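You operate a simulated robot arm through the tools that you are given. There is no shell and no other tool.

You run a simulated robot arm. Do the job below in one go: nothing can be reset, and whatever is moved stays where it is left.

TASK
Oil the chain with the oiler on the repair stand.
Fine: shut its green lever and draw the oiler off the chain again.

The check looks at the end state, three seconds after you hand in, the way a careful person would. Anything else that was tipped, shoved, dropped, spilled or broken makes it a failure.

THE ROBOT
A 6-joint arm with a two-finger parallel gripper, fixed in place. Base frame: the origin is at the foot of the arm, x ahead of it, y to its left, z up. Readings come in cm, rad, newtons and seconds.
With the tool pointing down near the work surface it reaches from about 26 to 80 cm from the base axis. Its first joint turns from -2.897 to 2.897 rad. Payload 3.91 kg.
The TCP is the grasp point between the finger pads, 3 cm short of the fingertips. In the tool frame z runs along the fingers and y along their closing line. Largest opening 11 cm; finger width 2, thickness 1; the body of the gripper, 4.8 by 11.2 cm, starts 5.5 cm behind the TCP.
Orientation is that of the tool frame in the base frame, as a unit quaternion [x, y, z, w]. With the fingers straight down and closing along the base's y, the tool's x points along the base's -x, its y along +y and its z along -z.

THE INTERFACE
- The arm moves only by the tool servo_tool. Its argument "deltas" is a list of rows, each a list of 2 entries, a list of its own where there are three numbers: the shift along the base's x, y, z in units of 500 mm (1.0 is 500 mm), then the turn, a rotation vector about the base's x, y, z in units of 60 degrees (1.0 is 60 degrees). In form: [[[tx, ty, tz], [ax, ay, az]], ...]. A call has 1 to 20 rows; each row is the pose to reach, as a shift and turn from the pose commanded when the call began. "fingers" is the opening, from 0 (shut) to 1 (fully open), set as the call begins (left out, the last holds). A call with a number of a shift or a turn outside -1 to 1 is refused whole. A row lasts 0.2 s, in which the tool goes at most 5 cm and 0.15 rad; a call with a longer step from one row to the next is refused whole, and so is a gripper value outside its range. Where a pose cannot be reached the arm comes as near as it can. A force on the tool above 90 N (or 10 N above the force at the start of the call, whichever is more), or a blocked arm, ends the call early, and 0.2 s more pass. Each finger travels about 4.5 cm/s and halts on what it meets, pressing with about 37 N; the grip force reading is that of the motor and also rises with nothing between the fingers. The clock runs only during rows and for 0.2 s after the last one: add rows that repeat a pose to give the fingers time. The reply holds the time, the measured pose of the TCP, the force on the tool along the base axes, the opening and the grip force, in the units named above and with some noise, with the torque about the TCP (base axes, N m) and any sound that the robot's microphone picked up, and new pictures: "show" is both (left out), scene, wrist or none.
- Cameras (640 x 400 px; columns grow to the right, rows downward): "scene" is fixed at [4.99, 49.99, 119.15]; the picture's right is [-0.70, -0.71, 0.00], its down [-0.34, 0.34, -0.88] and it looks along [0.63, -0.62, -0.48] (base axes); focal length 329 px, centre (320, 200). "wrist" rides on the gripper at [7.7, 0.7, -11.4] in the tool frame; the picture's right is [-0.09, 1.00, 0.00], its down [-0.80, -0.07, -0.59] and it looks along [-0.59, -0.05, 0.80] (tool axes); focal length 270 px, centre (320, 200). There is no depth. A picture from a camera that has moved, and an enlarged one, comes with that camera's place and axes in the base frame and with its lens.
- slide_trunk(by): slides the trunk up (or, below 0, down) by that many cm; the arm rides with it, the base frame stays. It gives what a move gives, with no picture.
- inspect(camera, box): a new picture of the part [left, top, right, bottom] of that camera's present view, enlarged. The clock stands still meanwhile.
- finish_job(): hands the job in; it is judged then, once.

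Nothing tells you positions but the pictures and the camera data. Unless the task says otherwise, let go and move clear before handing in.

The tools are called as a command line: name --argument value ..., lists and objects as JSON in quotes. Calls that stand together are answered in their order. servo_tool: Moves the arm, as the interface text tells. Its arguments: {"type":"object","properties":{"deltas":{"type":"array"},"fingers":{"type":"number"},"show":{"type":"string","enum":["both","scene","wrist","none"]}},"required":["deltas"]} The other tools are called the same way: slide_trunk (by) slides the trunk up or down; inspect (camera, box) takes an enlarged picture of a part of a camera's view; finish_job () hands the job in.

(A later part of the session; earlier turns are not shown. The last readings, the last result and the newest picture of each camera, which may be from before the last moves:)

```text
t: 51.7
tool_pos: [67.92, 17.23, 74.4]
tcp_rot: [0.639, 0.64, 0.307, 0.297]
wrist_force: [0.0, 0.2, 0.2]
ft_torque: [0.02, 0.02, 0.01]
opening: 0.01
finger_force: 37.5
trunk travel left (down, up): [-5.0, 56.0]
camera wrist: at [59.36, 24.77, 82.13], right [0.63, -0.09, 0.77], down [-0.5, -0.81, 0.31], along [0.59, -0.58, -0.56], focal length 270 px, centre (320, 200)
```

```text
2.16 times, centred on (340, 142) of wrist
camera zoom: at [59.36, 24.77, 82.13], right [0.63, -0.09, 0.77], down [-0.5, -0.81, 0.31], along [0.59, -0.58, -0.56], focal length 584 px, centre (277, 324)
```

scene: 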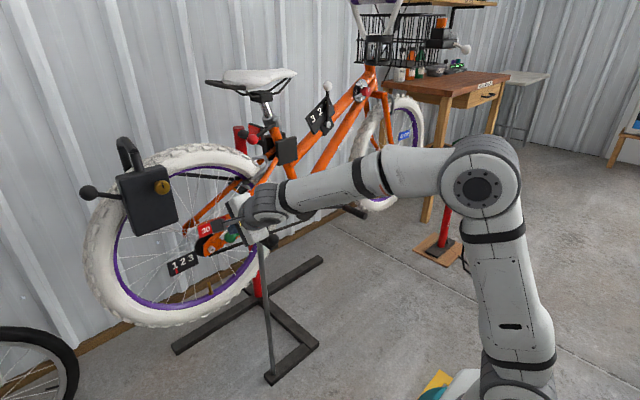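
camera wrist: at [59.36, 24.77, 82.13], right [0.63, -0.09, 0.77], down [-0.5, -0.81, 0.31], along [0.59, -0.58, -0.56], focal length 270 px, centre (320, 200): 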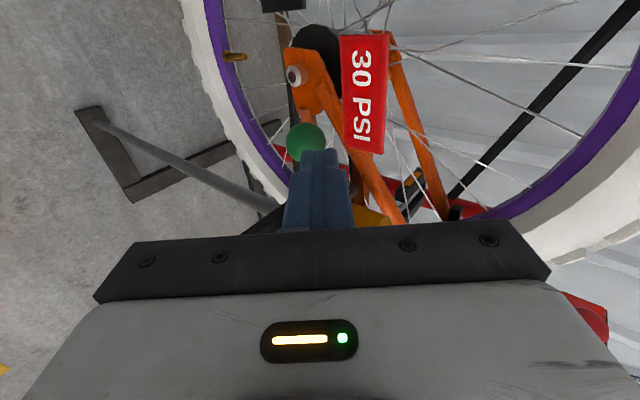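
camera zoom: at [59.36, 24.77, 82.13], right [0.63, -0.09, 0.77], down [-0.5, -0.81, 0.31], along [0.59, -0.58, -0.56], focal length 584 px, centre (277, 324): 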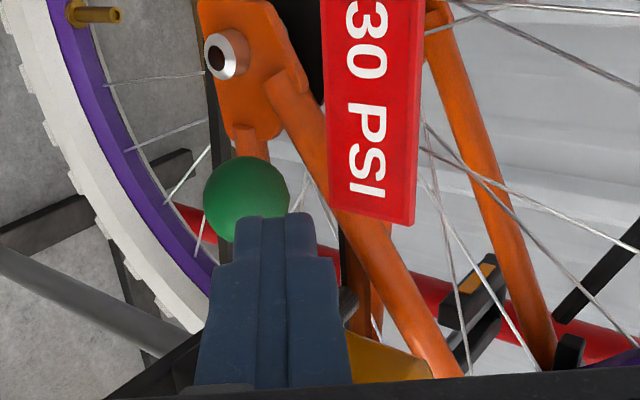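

The lever is at its open stop. To shut it, I'll bring the fingertip back, down, and forward underneath the knob (centre ~(73.3, 16.3, 68.2)), then lift along the arc. I'll look at the chain on the way.

servo_tool --deltas '[[[-0.035, 0, -0.025], [0, 0, 0]], [[-0.068, 0, -0.06], [0, 0, 0]], [[-0.068, 0, -0.1], [0, 0, 0]], [[-0.068, 0, -0.14], [0, 0, 0]]]'

inspect --camera "scene" --box '[190, 170, 330, 260]'

inspect --camera "wrist" --box '[230, 50, 430, 235]'

```text
t: 52.7
tool_pos: [65.0, 17.13, 68.43]
tcp_rot: [0.639, 0.642, 0.305, 0.294]
wrist_force: [1.3, -0.7, 0.1]
ft_torque: [-0.02, -0.02, -0.03]
opening: 0.0
finger_force: 36.9
out of reach, approached as far as the arm can: row 4
trunk travel left (down, up): [-5.0, 56.0]
camera wrist: at [56.53, 24.56, 76.27], right [0.64, -0.09, 0.76], down [-0.49, -0.81, 0.32], along [0.59, -0.58, -0.56], focal length 270 px, centre (320, 200)
```

scene: 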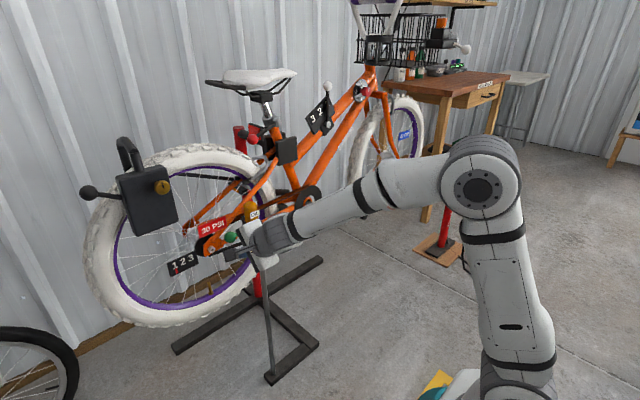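
wrist: 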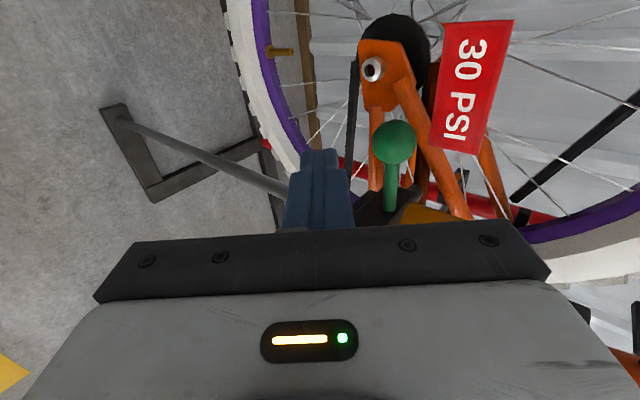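

```text
4.44 times, centred on (260, 215) of scene
camera zoom: at [4.99, 49.99, 119.15], right [-0.7, -0.71, 0.0], down [-0.34, 0.34, -0.88], along [0.63, -0.62, -0.48], focal length 1462 px, centre (587, 133)
```

zoom: 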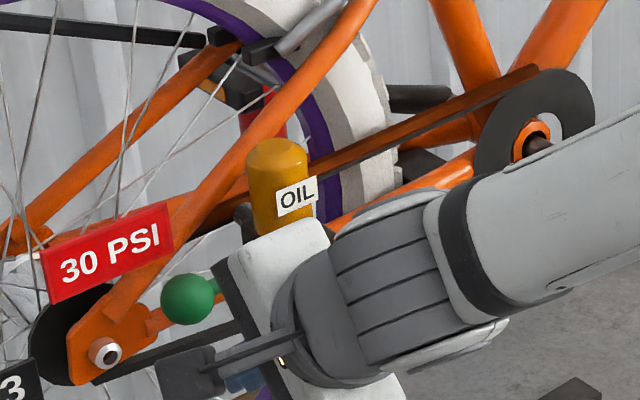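

```text
2.16 times, centred on (330, 142) of wrist
camera zoom: at [56.53, 24.56, 76.27], right [0.64, -0.09, 0.76], down [-0.49, -0.81, 0.32], along [0.59, -0.58, -0.56], focal length 584 px, centre (298, 324)
```

zoom: 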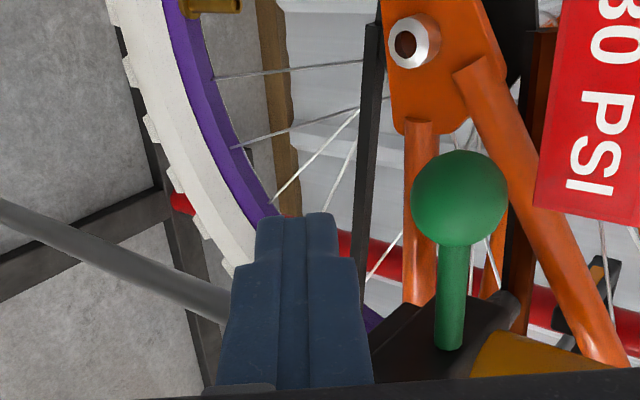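

The lever is visible and horizontal, with its knob at about (73.3, 16.3, 68.2). The arm is near its wrist limit at this tilt, so I'll make the tool slightly steeper (45°) and slide the fingertip in under the knob.

servo_tool --deltas '[[[0.01, 0, 0], [0, 0.045, 0]], [[0.03, 0, -0.003], [0, 0.085, 0]], [[0.05, 0, -0.006], [0, 0.085, 0]], [[0.07, 0, -0.009], [0, 0.085, 0]], [[0.086, 0, -0.0125], [0, 0.085, 0]]]' --show "wrist"

inspect --camera "wrist" --box '[230, 50, 430, 235]'

inspect --camera "scene" --box '[225, 190, 305, 265]'

```text
t: 53.9
tool_pos: [69.24, 17.11, 67.68]
tcp_rot: [0.652, 0.652, 0.279, 0.267]
wrist_force: [-0.5, -0.2, 0.6]
ft_torque: [0.02, 0.01, -0.01]
opening: 0.0
finger_force: 36.5
trunk travel left (down, up): [-5.0, 56.0]
camera wrist: at [61.49, 24.63, 76.23], right [0.7, -0.09, 0.71], down [-0.47, -0.81, 0.36], along [0.54, -0.58, -0.61], focal length 270 px, centre (320, 200)
```

wrist: 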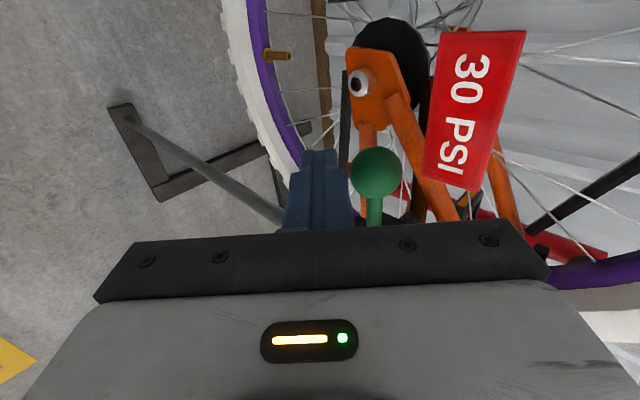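

```text
2.16 times, centred on (330, 142) of wrist
camera zoom: at [61.49, 24.63, 76.23], right [0.7, -0.09, 0.71], down [-0.47, -0.81, 0.36], along [0.54, -0.58, -0.61], focal length 584 px, centre (298, 324)
```

zoom: 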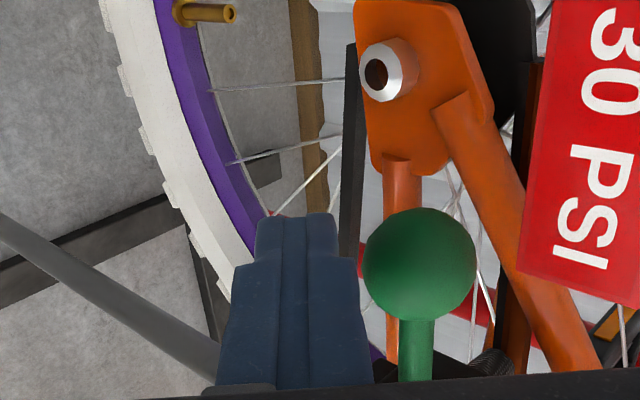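

```text
5.33 times, centred on (265, 228) of scene
camera zoom: at [4.99, 49.99, 119.15], right [-0.7, -0.71, 0.0], down [-0.34, 0.34, -0.88], along [0.63, -0.62, -0.48], focal length 1754 px, centre (613, 53)
```

zoom: 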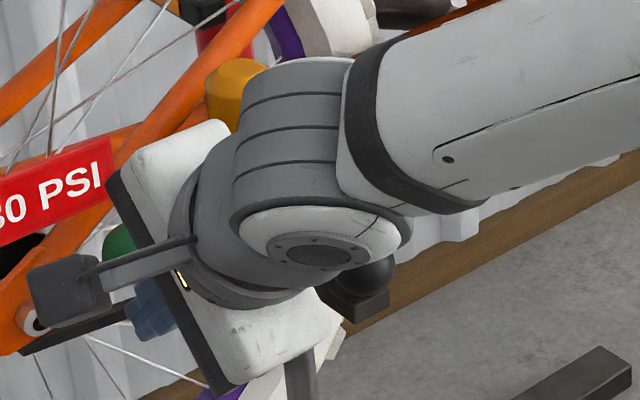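

The fingertip is just beneath and behind the knob with about 0.25 cm clearance, matching my prediction. I'll lift along the lever's arc.

servo_tool --deltas '[[[0, 0, 0.008], [0, 0, 0]], [[0, -0.001, 0.018], [0, 0, 0]], [[0, -0.003, 0.03], [0, 0, 0]], [[0, -0.006, 0.042], [0, 0, 0]], [[0, -0.01, 0.054], [0, 0, 0]]]' --show "wrist"

inspect --camera "wrist" --box '[230, 50, 430, 235]'

inspect --camera "scene" --box '[225, 190, 305, 265]'

```text
t: 55.1
tool_pos: [69.22, 16.6, 70.42]
tcp_rot: [0.652, 0.652, 0.278, 0.268]
wrist_force: [0.3, -0.6, -0.4]
ft_torque: [0.03, 0.0, -0.04]
opening: 0.0
finger_force: 37.1
trunk travel left (down, up): [-5.0, 56.0]
camera wrist: at [61.47, 24.09, 79.0], right [0.7, -0.09, 0.71], down [-0.47, -0.81, 0.36], along [0.54, -0.58, -0.61], focal length 270 px, centre (320, 200)
```

wrist: 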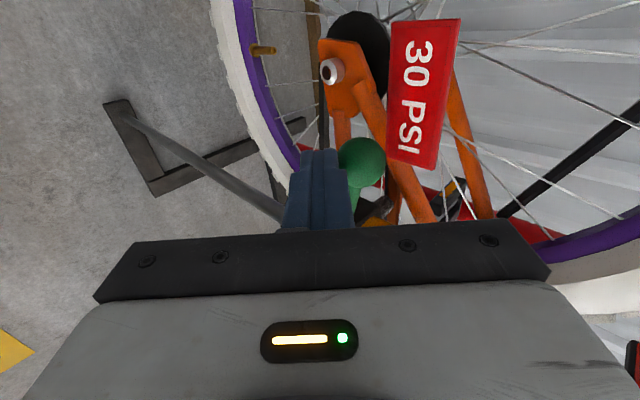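

```text
2.16 times, centred on (330, 142) of wrist
camera zoom: at [61.47, 24.09, 79.0], right [0.7, -0.09, 0.71], down [-0.47, -0.81, 0.36], along [0.54, -0.58, -0.61], focal length 584 px, centre (298, 324)
```

zoom: 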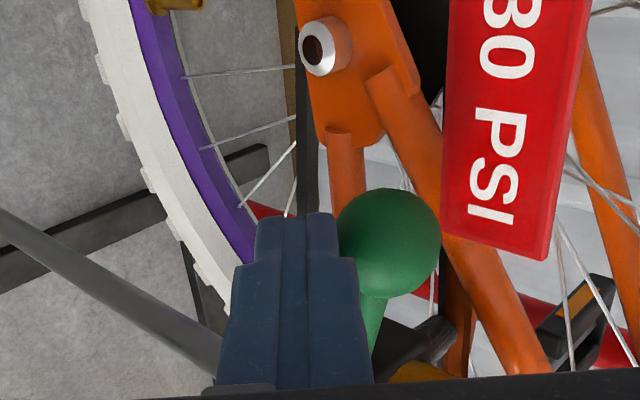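

```text
5.33 times, centred on (265, 228) of scene
camera zoom: at [4.99, 49.99, 119.15], right [-0.7, -0.71, 0.0], down [-0.34, 0.34, -0.88], along [0.63, -0.62, -0.48], focal length 1754 px, centre (613, 53)
```

zoom: 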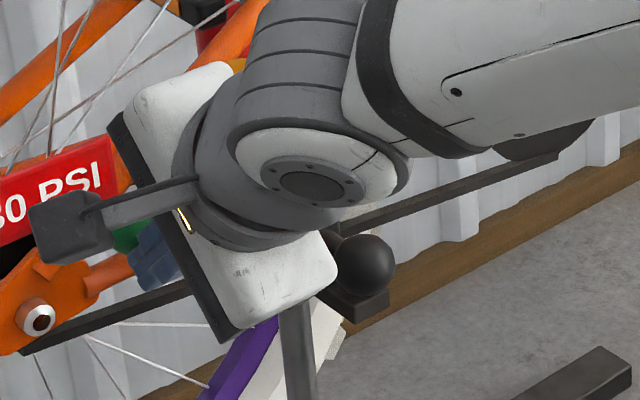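

The knob is coming up with the finger, now at about 75°. I'll continue along the arc.

servo_tool --deltas '[[[0, -0.003, 0.01], [0, 0, 0]], [[0, -0.007, 0.021], [0, 0, 0]], [[0, -0.012, 0.031], [0, 0, 0]], [[0, -0.017, 0.041], [0, 0, 0]], [[0, -0.023, 0.05], [0, 0, 0]], [[0, -0.03, 0.058], [0, 0, 0]]]' --show "wrist"

inspect --camera "wrist" --box '[230, 50, 430, 235]'

inspect --camera "scene" --box '[225, 180, 305, 255]'

```text
t: 56.5
tool_pos: [69.25, 15.13, 73.39]
tcp_rot: [0.652, 0.653, 0.277, 0.268]
wrist_force: [-0.5, 0.4, -0.3]
ft_torque: [-0.02, 0.01, 0.01]
opening: 0.01
finger_force: 37.0
trunk travel left (down, up): [-5.0, 56.0]
camera wrist: at [61.42, 22.64, 81.9], right [0.7, -0.09, 0.71], down [-0.47, -0.81, 0.36], along [0.54, -0.58, -0.61], focal length 270 px, centre (320, 200)
```

wrist: 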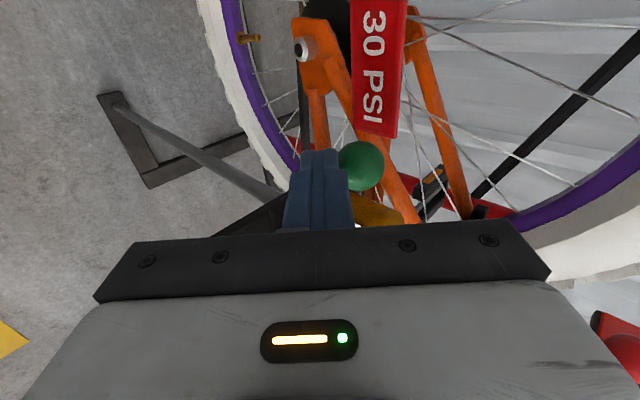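

```text
2.16 times, centred on (330, 142) of wrist
camera zoom: at [61.42, 22.64, 81.9], right [0.7, -0.09, 0.71], down [-0.47, -0.81, 0.36], along [0.54, -0.58, -0.61], focal length 584 px, centre (298, 324)
```

zoom: 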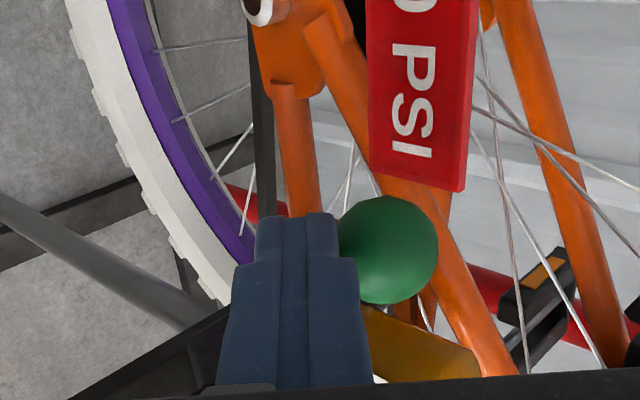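

```text
5.33 times, centred on (265, 218) of scene
camera zoom: at [4.99, 49.99, 119.15], right [-0.7, -0.71, 0.0], down [-0.34, 0.34, -0.88], along [0.63, -0.62, -0.48], focal length 1754 px, centre (613, 107)
```

zoom: 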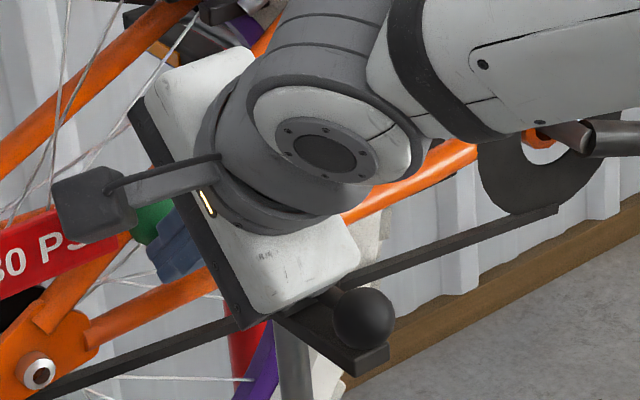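

The lever is up to about 42°. I'll push the rest of the way and feel for the shut stop.

servo_tool --deltas '[[[0, -0.007, 0.008], [0, 0, 0]], [[0, -0.014, 0.015], [0, 0, 0]], [[0, -0.021, 0.02], [0, 0, 0]], [[0, -0.027, 0.024], [0, 0, 0]], [[0, -0.032, 0.027], [0, 0, 0]]]' --show "wrist"

inspect --camera "wrist" --box '[230, 50, 430, 235]'

inspect --camera "scene" --box '[225, 180, 305, 255]'

```text
t: 57.7
tool_pos: [69.16, 13.66, 74.52]
tcp_rot: [0.652, 0.653, 0.277, 0.267]
wrist_force: [-14.7, 12.6, -12.4]
ft_torque: [0.23, 0.54, 0.31]
opening: 0.01
finger_force: 36.9
trunk travel left (down, up): [-5.0, 56.0]
camera wrist: at [61.41, 21.19, 83.07], right [0.7, -0.09, 0.71], down [-0.47, -0.81, 0.36], along [0.54, -0.58, -0.61], focal length 270 px, centre (320, 200)
```

wrist: 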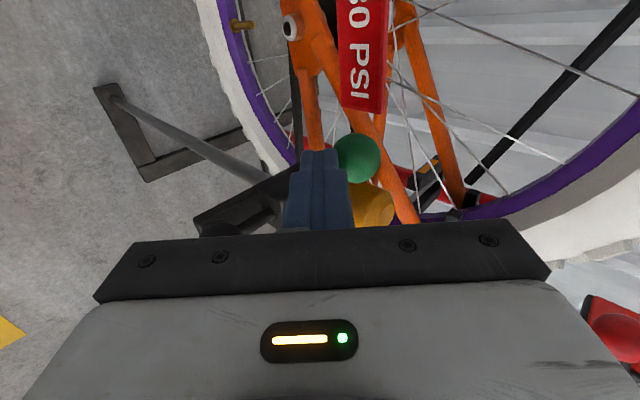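

```text
2.16 times, centred on (330, 142) of wrist
camera zoom: at [61.41, 21.19, 83.07], right [0.7, -0.09, 0.71], down [-0.47, -0.81, 0.36], along [0.54, -0.58, -0.61], focal length 584 px, centre (298, 324)
```

zoom: 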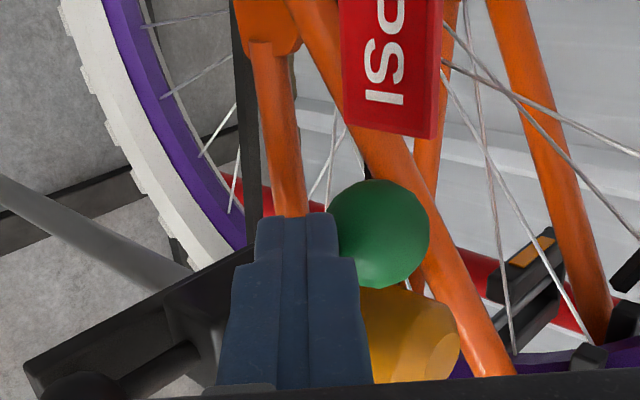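

```text
5.33 times, centred on (265, 218) of scene
camera zoom: at [4.99, 49.99, 119.15], right [-0.7, -0.71, 0.0], down [-0.34, 0.34, -0.88], along [0.63, -0.62, -0.48], focal length 1754 px, centre (613, 107)
```

zoom: 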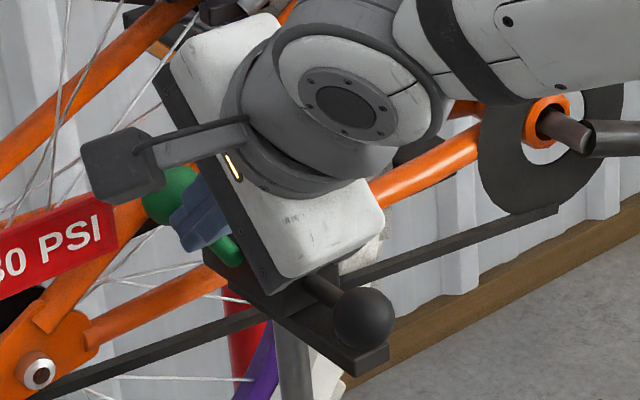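

The lever is against its shut stop and pushing back with about 15 N. I'll back the finger off without dragging the lever and check the lever and chain.

servo_tool --deltas '[[[-0.015, 0.004, -0.004], [0, 0, 0]], [[-0.04, 0.012, 0.0], [0, 0, 0]], [[-0.09, 0.02, 0.03], [0, 0, 0]], [[-0.16, 0.02, 0.08], [0, 0, 0]], [[-0.23, 0.02, 0.14], [0, 0, 0]], [[-0.3, 0.0, 0.2], [0, 0, 0]], [[-0.36, -0.05, 0.25], [0, 0, 0]]]'

inspect --camera "scene" --box '[190, 170, 330, 260]'

inspect --camera "scene" --box '[225, 180, 305, 255]'

inspect --camera "wrist" --box '[230, 50, 430, 235]'

```text
t: 59.3
tool_pos: [51.16, 10.73, 87.1]
tcp_rot: [0.652, 0.652, 0.277, 0.268]
wrist_force: [-0.5, -0.1, -0.4]
ft_torque: [-0.01, 0.01, -0.03]
opening: 0.0
finger_force: 36.9
trunk travel left (down, up): [-5.0, 56.0]
camera wrist: at [43.4, 18.39, 95.57], right [0.7, -0.09, 0.71], down [-0.47, -0.81, 0.36], along [0.54, -0.58, -0.61], focal length 270 px, centre (320, 200)
```

scene: 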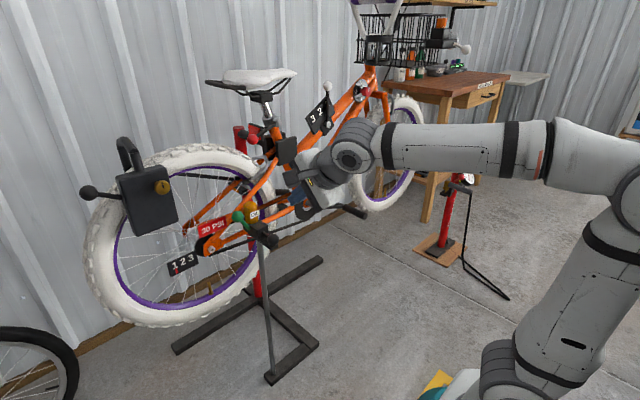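
wrist: 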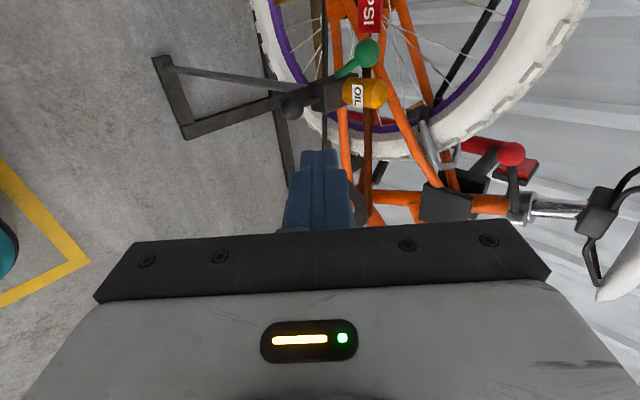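

```text
4.44 times, centred on (260, 215) of scene
camera zoom: at [4.99, 49.99, 119.15], right [-0.7, -0.71, 0.0], down [-0.34, 0.34, -0.88], along [0.63, -0.62, -0.48], focal length 1462 px, centre (587, 133)
```

zoom: 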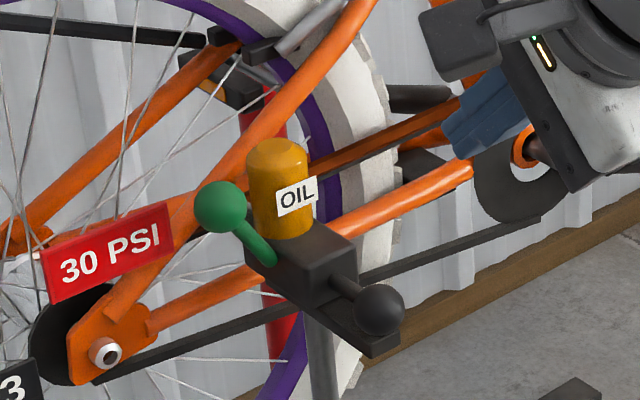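

```text
5.33 times, centred on (265, 218) of scene
camera zoom: at [4.99, 49.99, 119.15], right [-0.7, -0.71, 0.0], down [-0.34, 0.34, -0.88], along [0.63, -0.62, -0.48], focal length 1754 px, centre (613, 107)
```

zoom: 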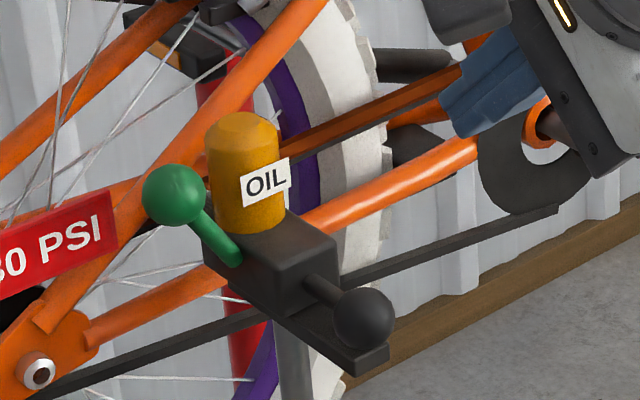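

```text
2.16 times, centred on (330, 142) of wrist
camera zoom: at [43.4, 18.39, 95.57], right [0.7, -0.09, 0.71], down [-0.47, -0.81, 0.36], along [0.54, -0.58, -0.61], focal length 584 px, centre (298, 324)
```

zoom: 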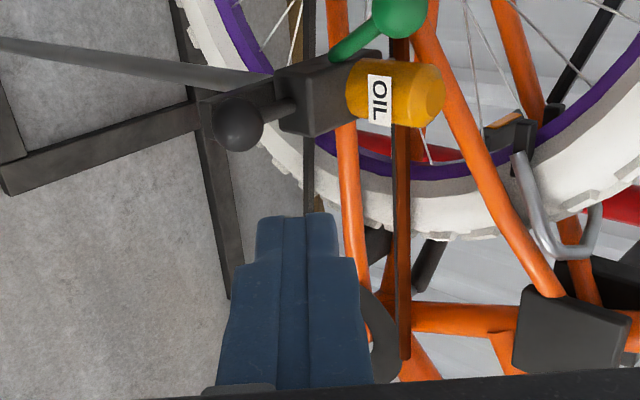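

The lever is back where it started (shut) and the oiler is still on the chain. I'll zoom right in on the chain near the brush to see whether its look has changed.

inspect --camera "scene" --box '[255, 185, 310, 215]'

inspect --camera "wrist" --box '[330, 90, 390, 170]'

inspect --camera "scene" --box '[200, 195, 300, 250]'

inspect --camera "wrist" --box '[330, 0, 450, 80]'

```text
11.64 times, centred on (282, 200) of scene
camera zoom: at [4.99, 49.99, 119.15], right [-0.7, -0.71, 0.0], down [-0.34, 0.34, -0.88], along [0.63, -0.62, -0.48], focal length 3828 px, centre (756, 200)
```

zoom: 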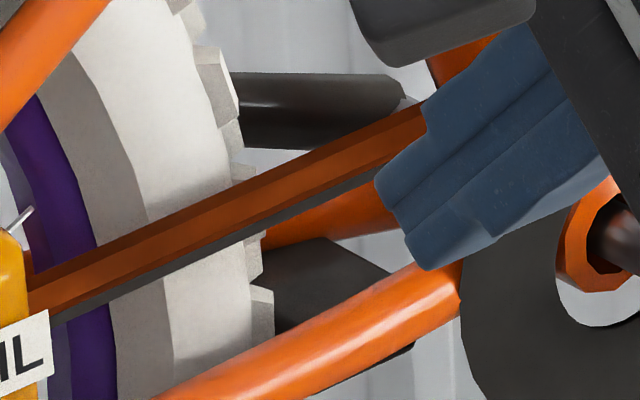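

```text
5.00 times, centred on (360, 130) of wrist
camera zoom: at [43.4, 18.39, 95.57], right [0.7, -0.09, 0.71], down [-0.47, -0.81, 0.36], along [0.54, -0.58, -0.61], focal length 1351 px, centre (120, 550)
```

zoom: 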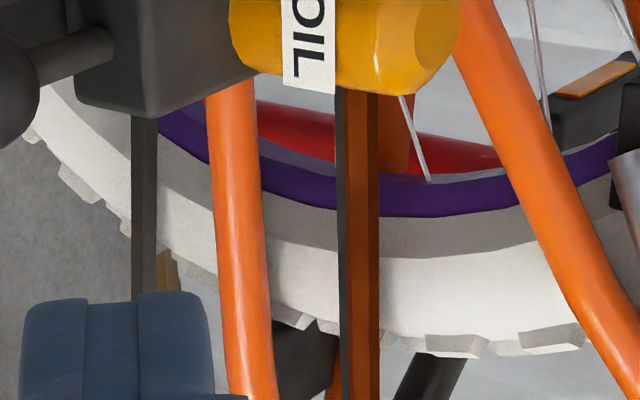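

```text
6.40 times, centred on (250, 222) of scene
camera zoom: at [4.99, 49.99, 119.15], right [-0.7, -0.71, 0.0], down [-0.34, 0.34, -0.88], along [0.63, -0.62, -0.48], focal length 2105 px, centre (768, 56)
```

zoom: 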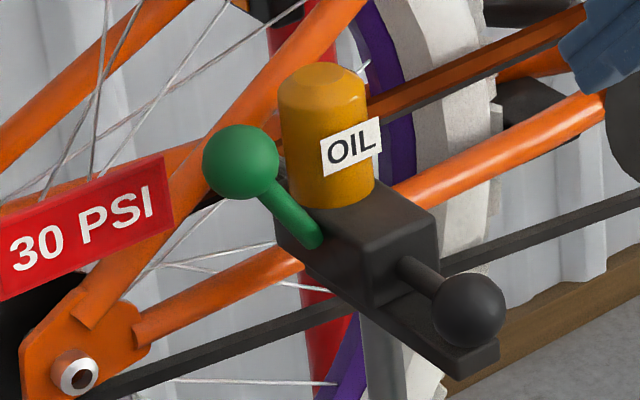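

```text
5.00 times, centred on (390, 40) of wrist
camera zoom: at [43.4, 18.39, 95.57], right [0.7, -0.09, 0.71], down [-0.47, -0.81, 0.36], along [0.54, -0.58, -0.61], focal length 1351 px, centre (-30, 1000)
```

zoom: 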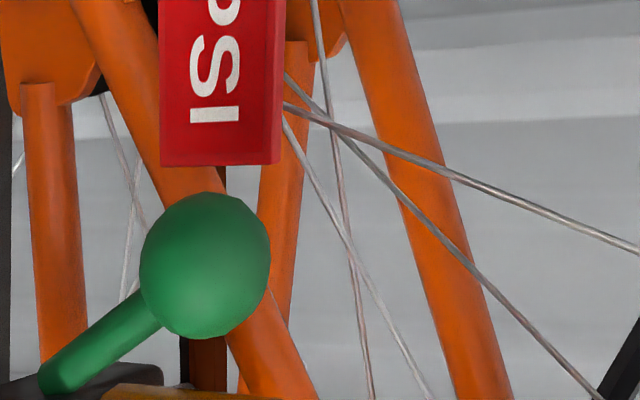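

inspect --camera "scene" --box '[200, 180, 330, 261]'

inspect --camera "scene" --box '[210, 190, 260, 225]'

inspect --camera "scene" --box '[280, 170, 390, 230]'

```text
4.92 times, centred on (265, 220) of scene
camera zoom: at [4.99, 49.99, 119.15], right [-0.7, -0.71, 0.0], down [-0.34, 0.34, -0.88], along [0.63, -0.62, -0.48], focal length 1619 px, centre (591, 99)
```

zoom: 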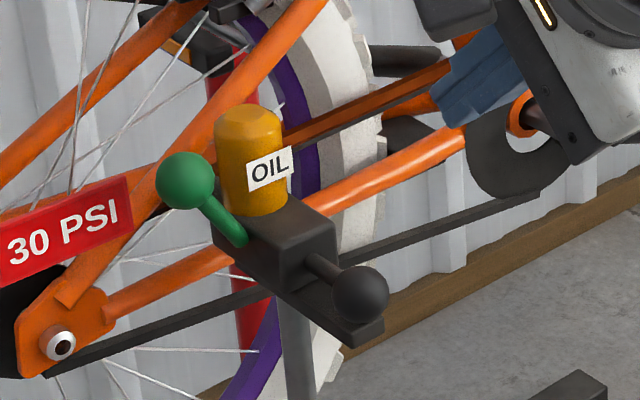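

```text
11.43 times, centred on (235, 208) of scene
camera zoom: at [4.99, 49.99, 119.15], right [-0.7, -0.71, 0.0], down [-0.34, 0.34, -0.88], along [0.63, -0.62, -0.48], focal length 3759 px, centre (1291, 114)
```

zoom: 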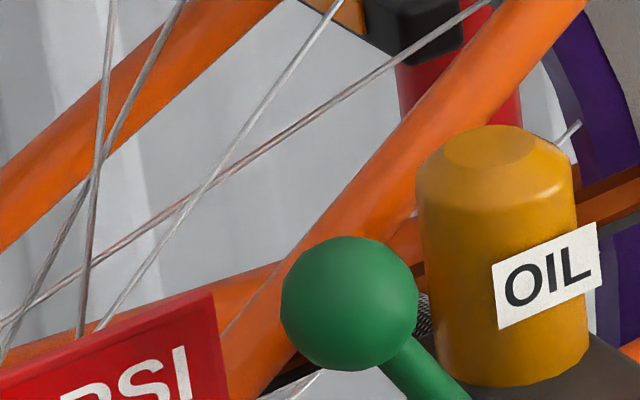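

```text
5.82 times, centred on (335, 200) of scene
camera zoom: at [4.99, 49.99, 119.15], right [-0.7, -0.71, 0.0], down [-0.34, 0.34, -0.88], along [0.63, -0.62, -0.48], focal length 1914 px, centre (233, 200)
```

zoom: 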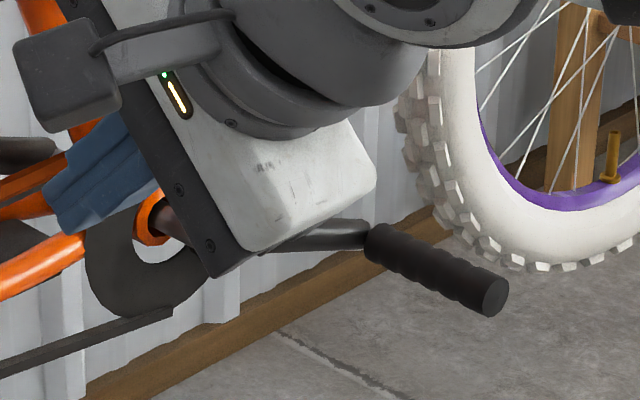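

The lever is shut, but the rust-brown layer on the upper chain run looks unchanged. Resting oil on one spot doesn't oil a chain; it has to run past the brush, and the crank has a hand grip at about (66–77, −33, 56.5). So I'll reopen the lever, turn the crank, then shut and withdraw. First I'll roll the wrist 90° in free space so the fingers close along y.

servo_tool --deltas '[[[0, 0, 0], [-0.089, 0, 0.0877]], [[0, 0, 0], [-0.178, 0, 0.1753]], [[0, 0, 0], [-0.267, 0, 0.263]], [[0, 0, 0], [-0.356, 0, 0.3507]], [[0, 0, 0], [-0.445, 0, 0.4383]], [[0, 0, 0], [-0.534, 0, 0.526]]]' --show "none"

servo_tool --deltas '[[[0, 0, 0], [-0.089, 0, 0.0877]], [[0, 0, 0], [-0.178, 0, 0.1753]], [[0, 0, 0], [-0.267, 0, 0.263]], [[0, 0, 0], [-0.356, 0, 0.3507]], [[0, 0, 0], [-0.445, 0, 0.4383]], [[0, 0, 0], [-0.534, 0, 0.526]]]'

```text
t: 60.7
tool_pos: [51.33, 10.84, 87.14]
tcp_rot: [0.355, 0.854, 0.15, 0.351]
wrist_force: [1.0, 0.2, 0.4]
ft_torque: [0.0, 0.02, 0.0]
opening: 0.0
finger_force: 36.8
trunk travel left (down, up): [-5.0, 56.0]
```

```text
t: 62.1
tool_pos: [51.26, 11.14, 87.19]
tcp_rot: [0.001, 0.925, 0.002, 0.38]
wrist_force: [-0.1, 0.7, 0.2]
ft_torque: [-0.02, -0.01, -0.01]
opening: 0.01
finger_force: 36.9
trunk travel left (down, up): [-5.0, 56.0]
camera wrist: at [37.66, 11.68, 89.86], right [0.07, 1.0, 0.07], down [0.15, -0.07, 0.99], along [0.99, -0.05, -0.16], focal length 270 px, centre (320, 200)
```

scene: 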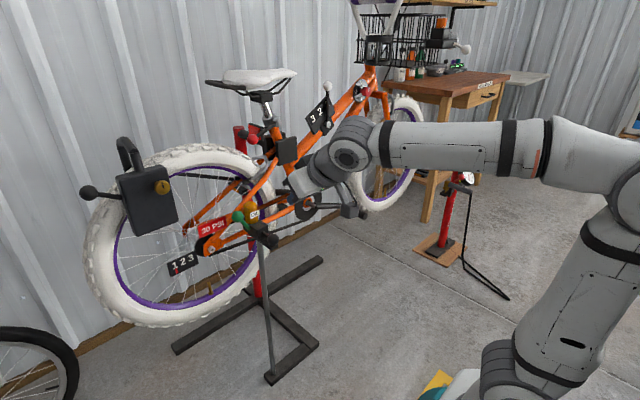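
wrist: 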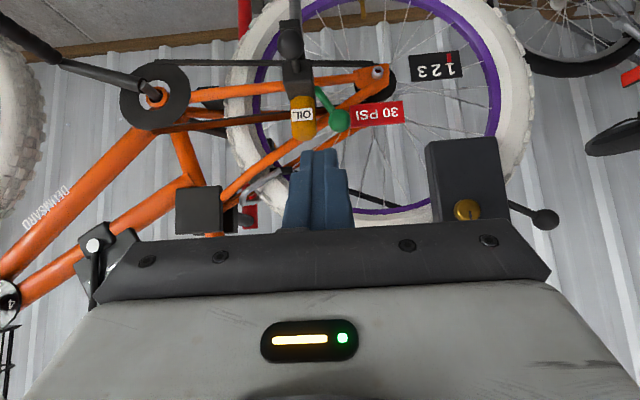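

This view shows the bike's drive side upside down. I'll zoom in on the chain, the crank and the grip.

inspect --camera "wrist" --box '[110, 40, 410, 180]'

inspect --camera "wrist" --box '[0, 0, 220, 140]'

inspect --camera "wrist" --box '[200, 70, 380, 160]'

```text
2.13 times, centred on (260, 110) of wrist
camera zoom: at [37.66, 11.68, 89.86], right [0.07, 1.0, 0.07], down [0.15, -0.07, 0.99], along [0.99, -0.05, -0.16], focal length 577 px, centre (448, 392)
```

zoom: 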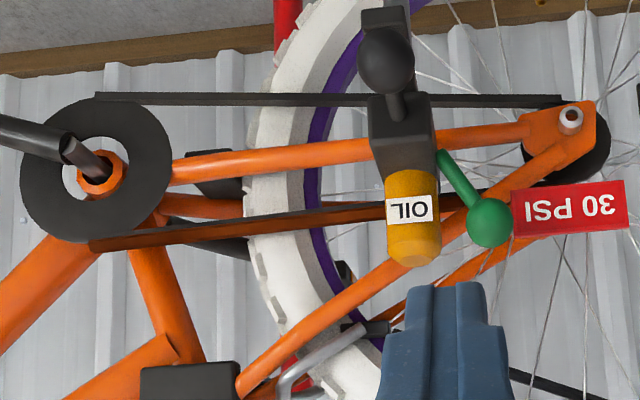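

```text
2.86 times, centred on (110, 70) of wrist
camera zoom: at [37.66, 11.68, 89.86], right [0.07, 1.0, 0.07], down [0.15, -0.07, 0.99], along [0.99, -0.05, -0.16], focal length 772 px, centre (920, 571)
```

zoom: 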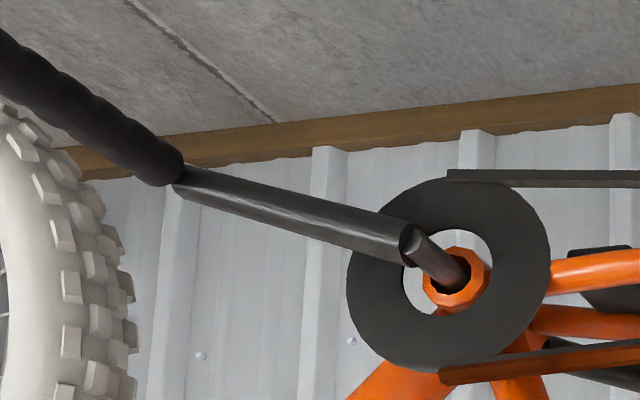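

```text
3.56 times, centred on (290, 115) of wrist
camera zoom: at [37.66, 11.68, 89.86], right [0.07, 1.0, 0.07], down [0.15, -0.07, 0.99], along [0.99, -0.05, -0.16], focal length 961 px, centre (427, 502)
```

zoom: 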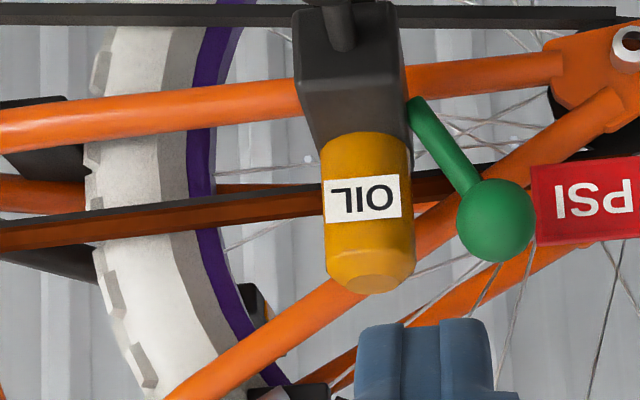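

I'll reopen the lever the same way as before: closed fingertip at the knob's upper inner side, then along the arc.

servo_tool --deltas '[[[0.05, 0, -0.025], [0, 0, 0]], [[0.1, 0, -0.05], [0, 0, 0]], [[0.15, 0, -0.075], [0, 0, 0]], [[0.2, 0.001, -0.1], [0, 0, 0]], [[0.25, 0.001, -0.126], [0, 0, 0]], [[0.3, 0.001, -0.152], [0, 0, 0]], [[0.347, 0.001, -0.176], [0, 0, 0]], [[0.363, 0.001, -0.191], [0, 0, 0]], [[0.379, 0.001, -0.206], [0, 0, 0]], [[0.379, 0.001, -0.206], [0, 0, 0]]]'

inspect --camera "wrist" --box '[220, 60, 420, 240]'

inspect --camera "scene" --box '[225, 180, 305, 255]'

```text
t: 64.3
tool_pos: [70.22, 11.07, 76.83]
tcp_rot: [0.004, 0.925, 0.001, 0.38]
wrist_force: [-0.1, -0.3, -0.2]
ft_torque: [-0.02, -0.03, 0.01]
opening: 0.0
finger_force: 37.2
trunk travel left (down, up): [-5.0, 56.0]
camera wrist: at [56.59, 11.75, 79.55], right [0.07, 1.0, 0.07], down [0.15, -0.08, 0.99], along [0.99, -0.06, -0.16], focal length 270 px, centre (320, 200)
```

scene: 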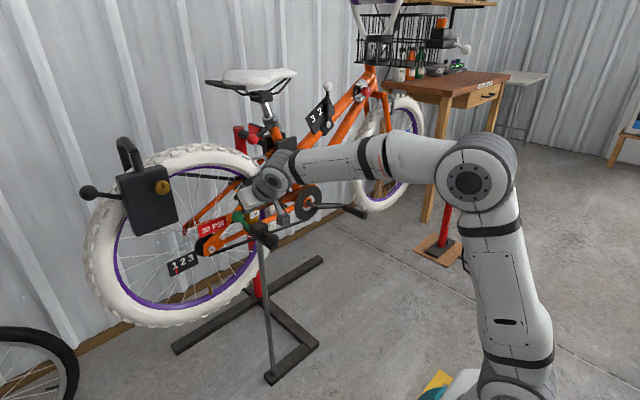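
wrist: 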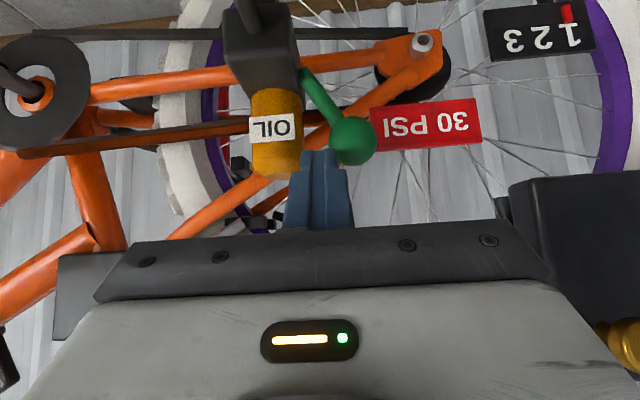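

```text
2.22 times, centred on (320, 150) of wrist
camera zoom: at [56.59, 11.75, 79.55], right [0.07, 1.0, 0.07], down [0.15, -0.08, 0.99], along [0.99, -0.06, -0.16], focal length 601 px, centre (320, 311)
```

zoom: 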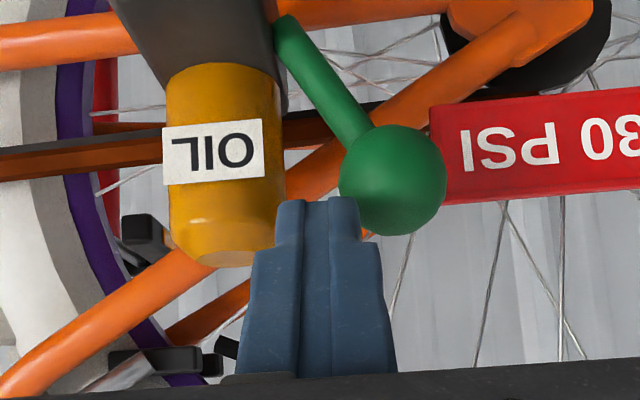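

```text
5.33 times, centred on (265, 218) of scene
camera zoom: at [4.99, 49.99, 119.15], right [-0.7, -0.71, 0.0], down [-0.34, 0.34, -0.88], along [0.63, -0.62, -0.48], focal length 1754 px, centre (613, 107)
```

zoom: 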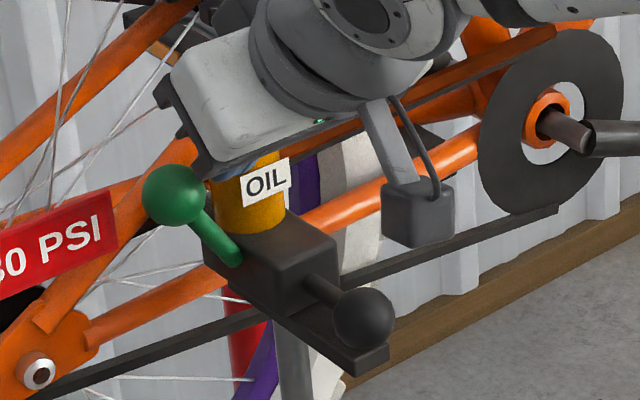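

The view confirms the fingertip is just beside the knob. I'll push along the arc to open.

servo_tool --deltas '[[[0, 0.006, -0.002], [0, 0, 0]], [[0, 0.012, -0.005], [0, 0, 0]], [[0, 0.018, -0.009], [0, 0, 0]], [[0, 0.024, -0.013], [0, 0, 0]], [[0, 0.03, -0.018], [0, 0, 0]], [[0, 0.036, -0.023], [0, 0, 0]], [[0, 0.042, -0.029], [0, 0, 0]], [[0, 0.048, -0.036], [0, 0, 0]], [[0, 0.054, -0.043], [0, 0, 0]], [[0, 0.058, -0.051], [0, 0, 0]], [[0, 0.062, -0.06], [0, 0, 0]], [[0, 0.065, -0.069], [0, 0, 0]], [[0, 0.067, -0.077], [0, 0, 0]]]' --show "wrist"

inspect --camera "scene" --box '[225, 180, 305, 255]'

```text
t: 67.1
tool_pos: [70.26, 14.39, 73.05]
tcp_rot: [0.004, 0.925, 0.0, 0.38]
wrist_force: [0.8, 0.1, 0.0]
ft_torque: [-0.01, 0.01, 0.0]
opening: 0.0
finger_force: 37.3
trunk travel left (down, up): [-5.0, 56.0]
camera wrist: at [56.61, 15.12, 75.67], right [0.07, 1.0, 0.07], down [0.15, -0.08, 0.99], along [0.99, -0.06, -0.16], focal length 270 px, centre (320, 200)
```

wrist: 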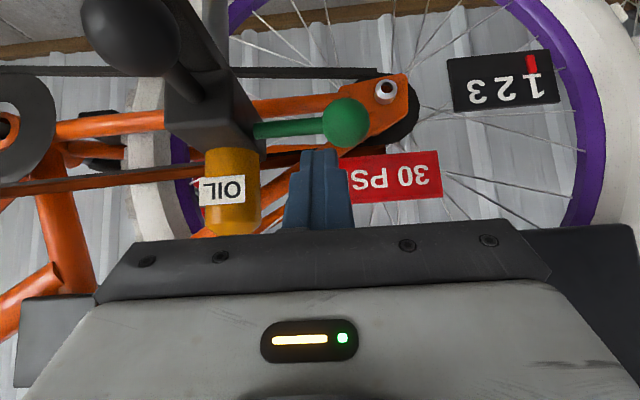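

```text
5.33 times, centred on (265, 218) of scene
camera zoom: at [4.99, 49.99, 119.15], right [-0.7, -0.71, 0.0], down [-0.34, 0.34, -0.88], along [0.63, -0.62, -0.48], focal length 1754 px, centre (613, 107)
```

zoom: 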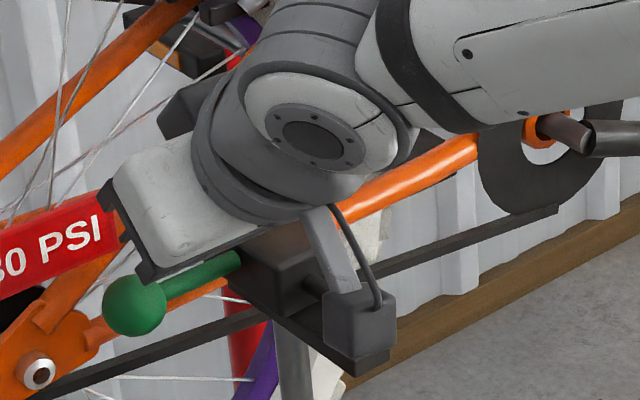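

The lever is open again with the oiler on the chain. I'll swing over to the crank grip at about (71.5, −33.3, 56.2), staying well back from the bike.

servo_tool --deltas '[[[-0.04, 0, 0.03], [0, 0, 0]], [[-0.1, 0, 0.08], [0, 0, 0]], [[-0.16, -0.03, 0.13], [0, 0, 0]], [[-0.2, -0.1, 0.15], [0, 0, 0]], [[-0.22, -0.19, 0.15], [0, 0, 0]], [[-0.22, -0.28, 0.14], [0, 0, 0]], [[-0.22, -0.37, 0.12], [0, 0, 0]], [[-0.22, -0.46, 0.1], [0, 0, 0]], [[-0.22, -0.55, 0.08], [0, 0, 0]], [[-0.22, -0.64, 0.05], [0, 0, 0]], [[-0.22, -0.73, 0.015], [0, 0, 0]], [[-0.22, -0.82, -0.02], [0, 0, 0]], [[-0.2, -0.89, -0.06], [0, 0, 0]], [[-0.16, -0.94, -0.11], [0, 0, 0]], [[-0.13, -0.954, -0.165], [0, 0, 0]]]' --fingers 0.55

inspect --camera "scene" --box '[190, 170, 330, 260]'

inspect --camera "scene" --box '[270, 130, 430, 260]'

```text
t: 70.3
tool_pos: [63.66, -33.38, 64.76]
tcp_rot: [0.003, 0.925, 0.001, 0.38]
wrist_force: [0.1, -0.2, 0.8]
ft_torque: [-0.02, 0.02, 0.0]
opening: 6.04
finger_force: 0.0
trunk travel left (down, up): [-5.0, 56.0]
camera wrist: at [50.1, -32.69, 67.4], right [0.07, 1.0, 0.07], down [0.15, -0.08, 0.99], along [0.99, -0.06, -0.16], focal length 270 px, centre (320, 200)
```

scene: 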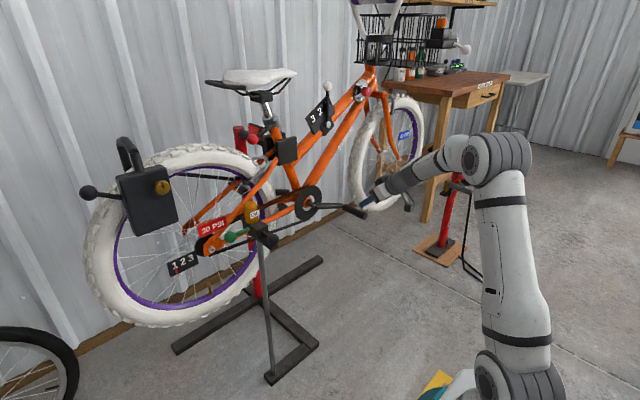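
wrist: 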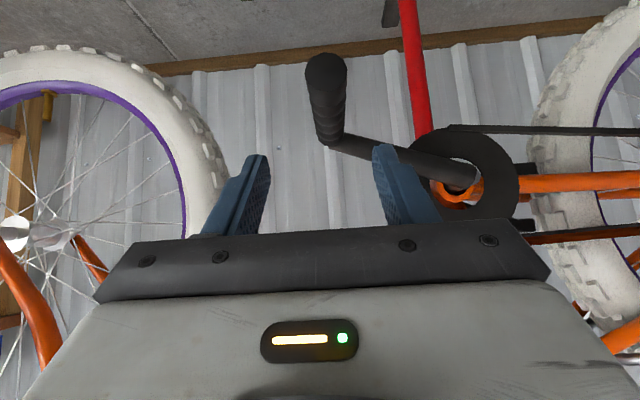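

```text
4.44 times, centred on (260, 215) of scene
camera zoom: at [4.99, 49.99, 119.15], right [-0.7, -0.71, 0.0], down [-0.34, 0.34, -0.88], along [0.63, -0.62, -0.48], focal length 1462 px, centre (587, 133)
```

zoom: 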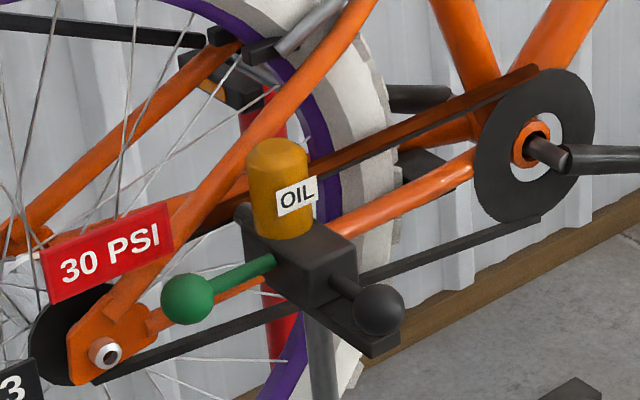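

```text
3.08 times, centred on (350, 195) of scene
camera zoom: at [4.99, 49.99, 119.15], right [-0.7, -0.71, 0.0], down [-0.34, 0.34, -0.88], along [0.63, -0.62, -0.48], focal length 1012 px, centre (228, 215)
```

zoom: 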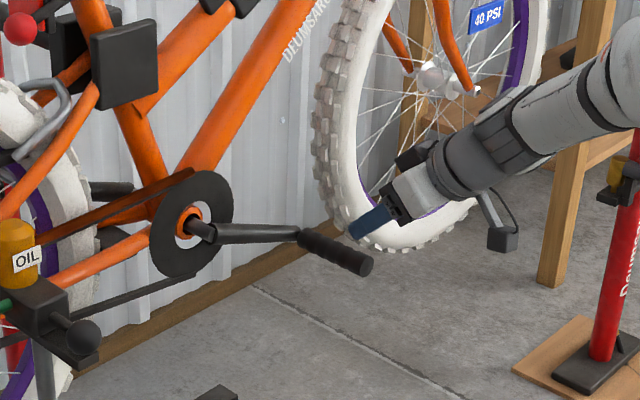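

The lever is horizontal (open) and the grip's axis is at y≈−32.7, z≈56.7, with the crank axis at about y≈−18.9, z≈62.1 and radius about 14.8 cm. The full circle spans z≈47–77, so I'll raise the trunk to mid-height for reach and then steepen the tool.

slide_trunk --by 15

servo_tool --deltas '[[[0, 0, -0.02], [0, 0.1, 0]], [[0.02, 0.004, -0.06], [0, 0.2, 0]], [[0.05, 0.008, -0.1], [0, 0.3, 0]], [[0.08, 0.012, -0.15], [0, 0.4, 0]], [[0.1, 0.013, -0.2], [0, 0.417, 0]], [[0.115, 0.013, -0.25], [0, 0.417, 0]], [[0.12, 0.013, -0.3], [0, 0.417, 0]], [[0.12, 0.013, -0.3], [0, 0.417, 0]]]'

```text
t: 72.0
tool_pos: [63.63, -33.32, 79.8]
tcp_rot: [0.003, 0.925, 0.001, 0.381]
wrist_force: [-0.4, 0.1, 0.0]
ft_torque: [-0.03, 0.04, -0.02]
opening: 6.04
finger_force: 0.1
trunk travel left (down, up): [-20.0, 41.0]
```

```text
t: 73.8
tool_pos: [69.72, -32.63, 64.71]
tcp_rot: [0.003, 0.985, 0.001, 0.171]
wrist_force: [0.9, 0.0, 0.3]
ft_torque: [0.01, 0.03, -0.02]
opening: 6.04
finger_force: 0.1
trunk travel left (down, up): [-20.0, 41.0]
camera wrist: at [58.53, -32.0, 72.82], right [0.09, 1.0, 0.03], down [0.55, -0.08, 0.83], along [0.83, -0.06, -0.56], focal length 270 px, centre (320, 200)
```

scene: 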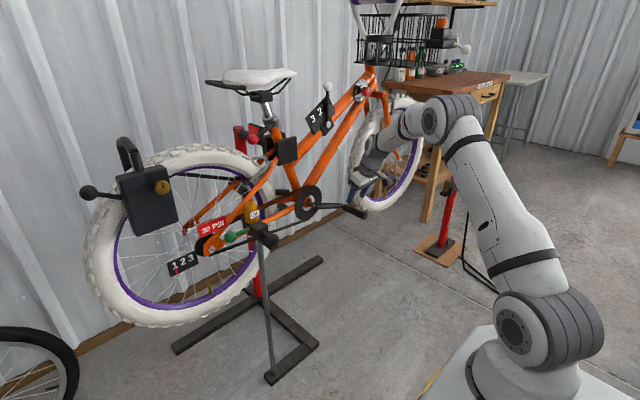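
wrist: 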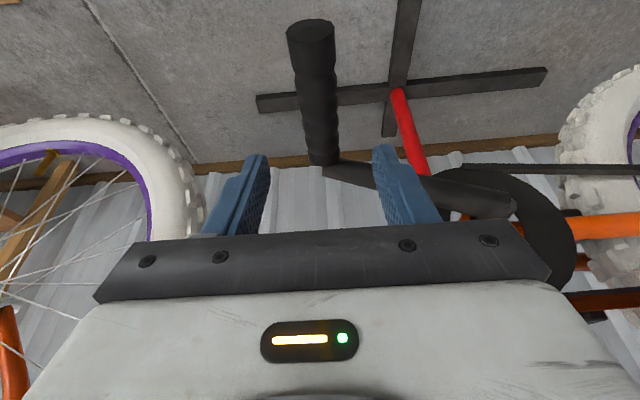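

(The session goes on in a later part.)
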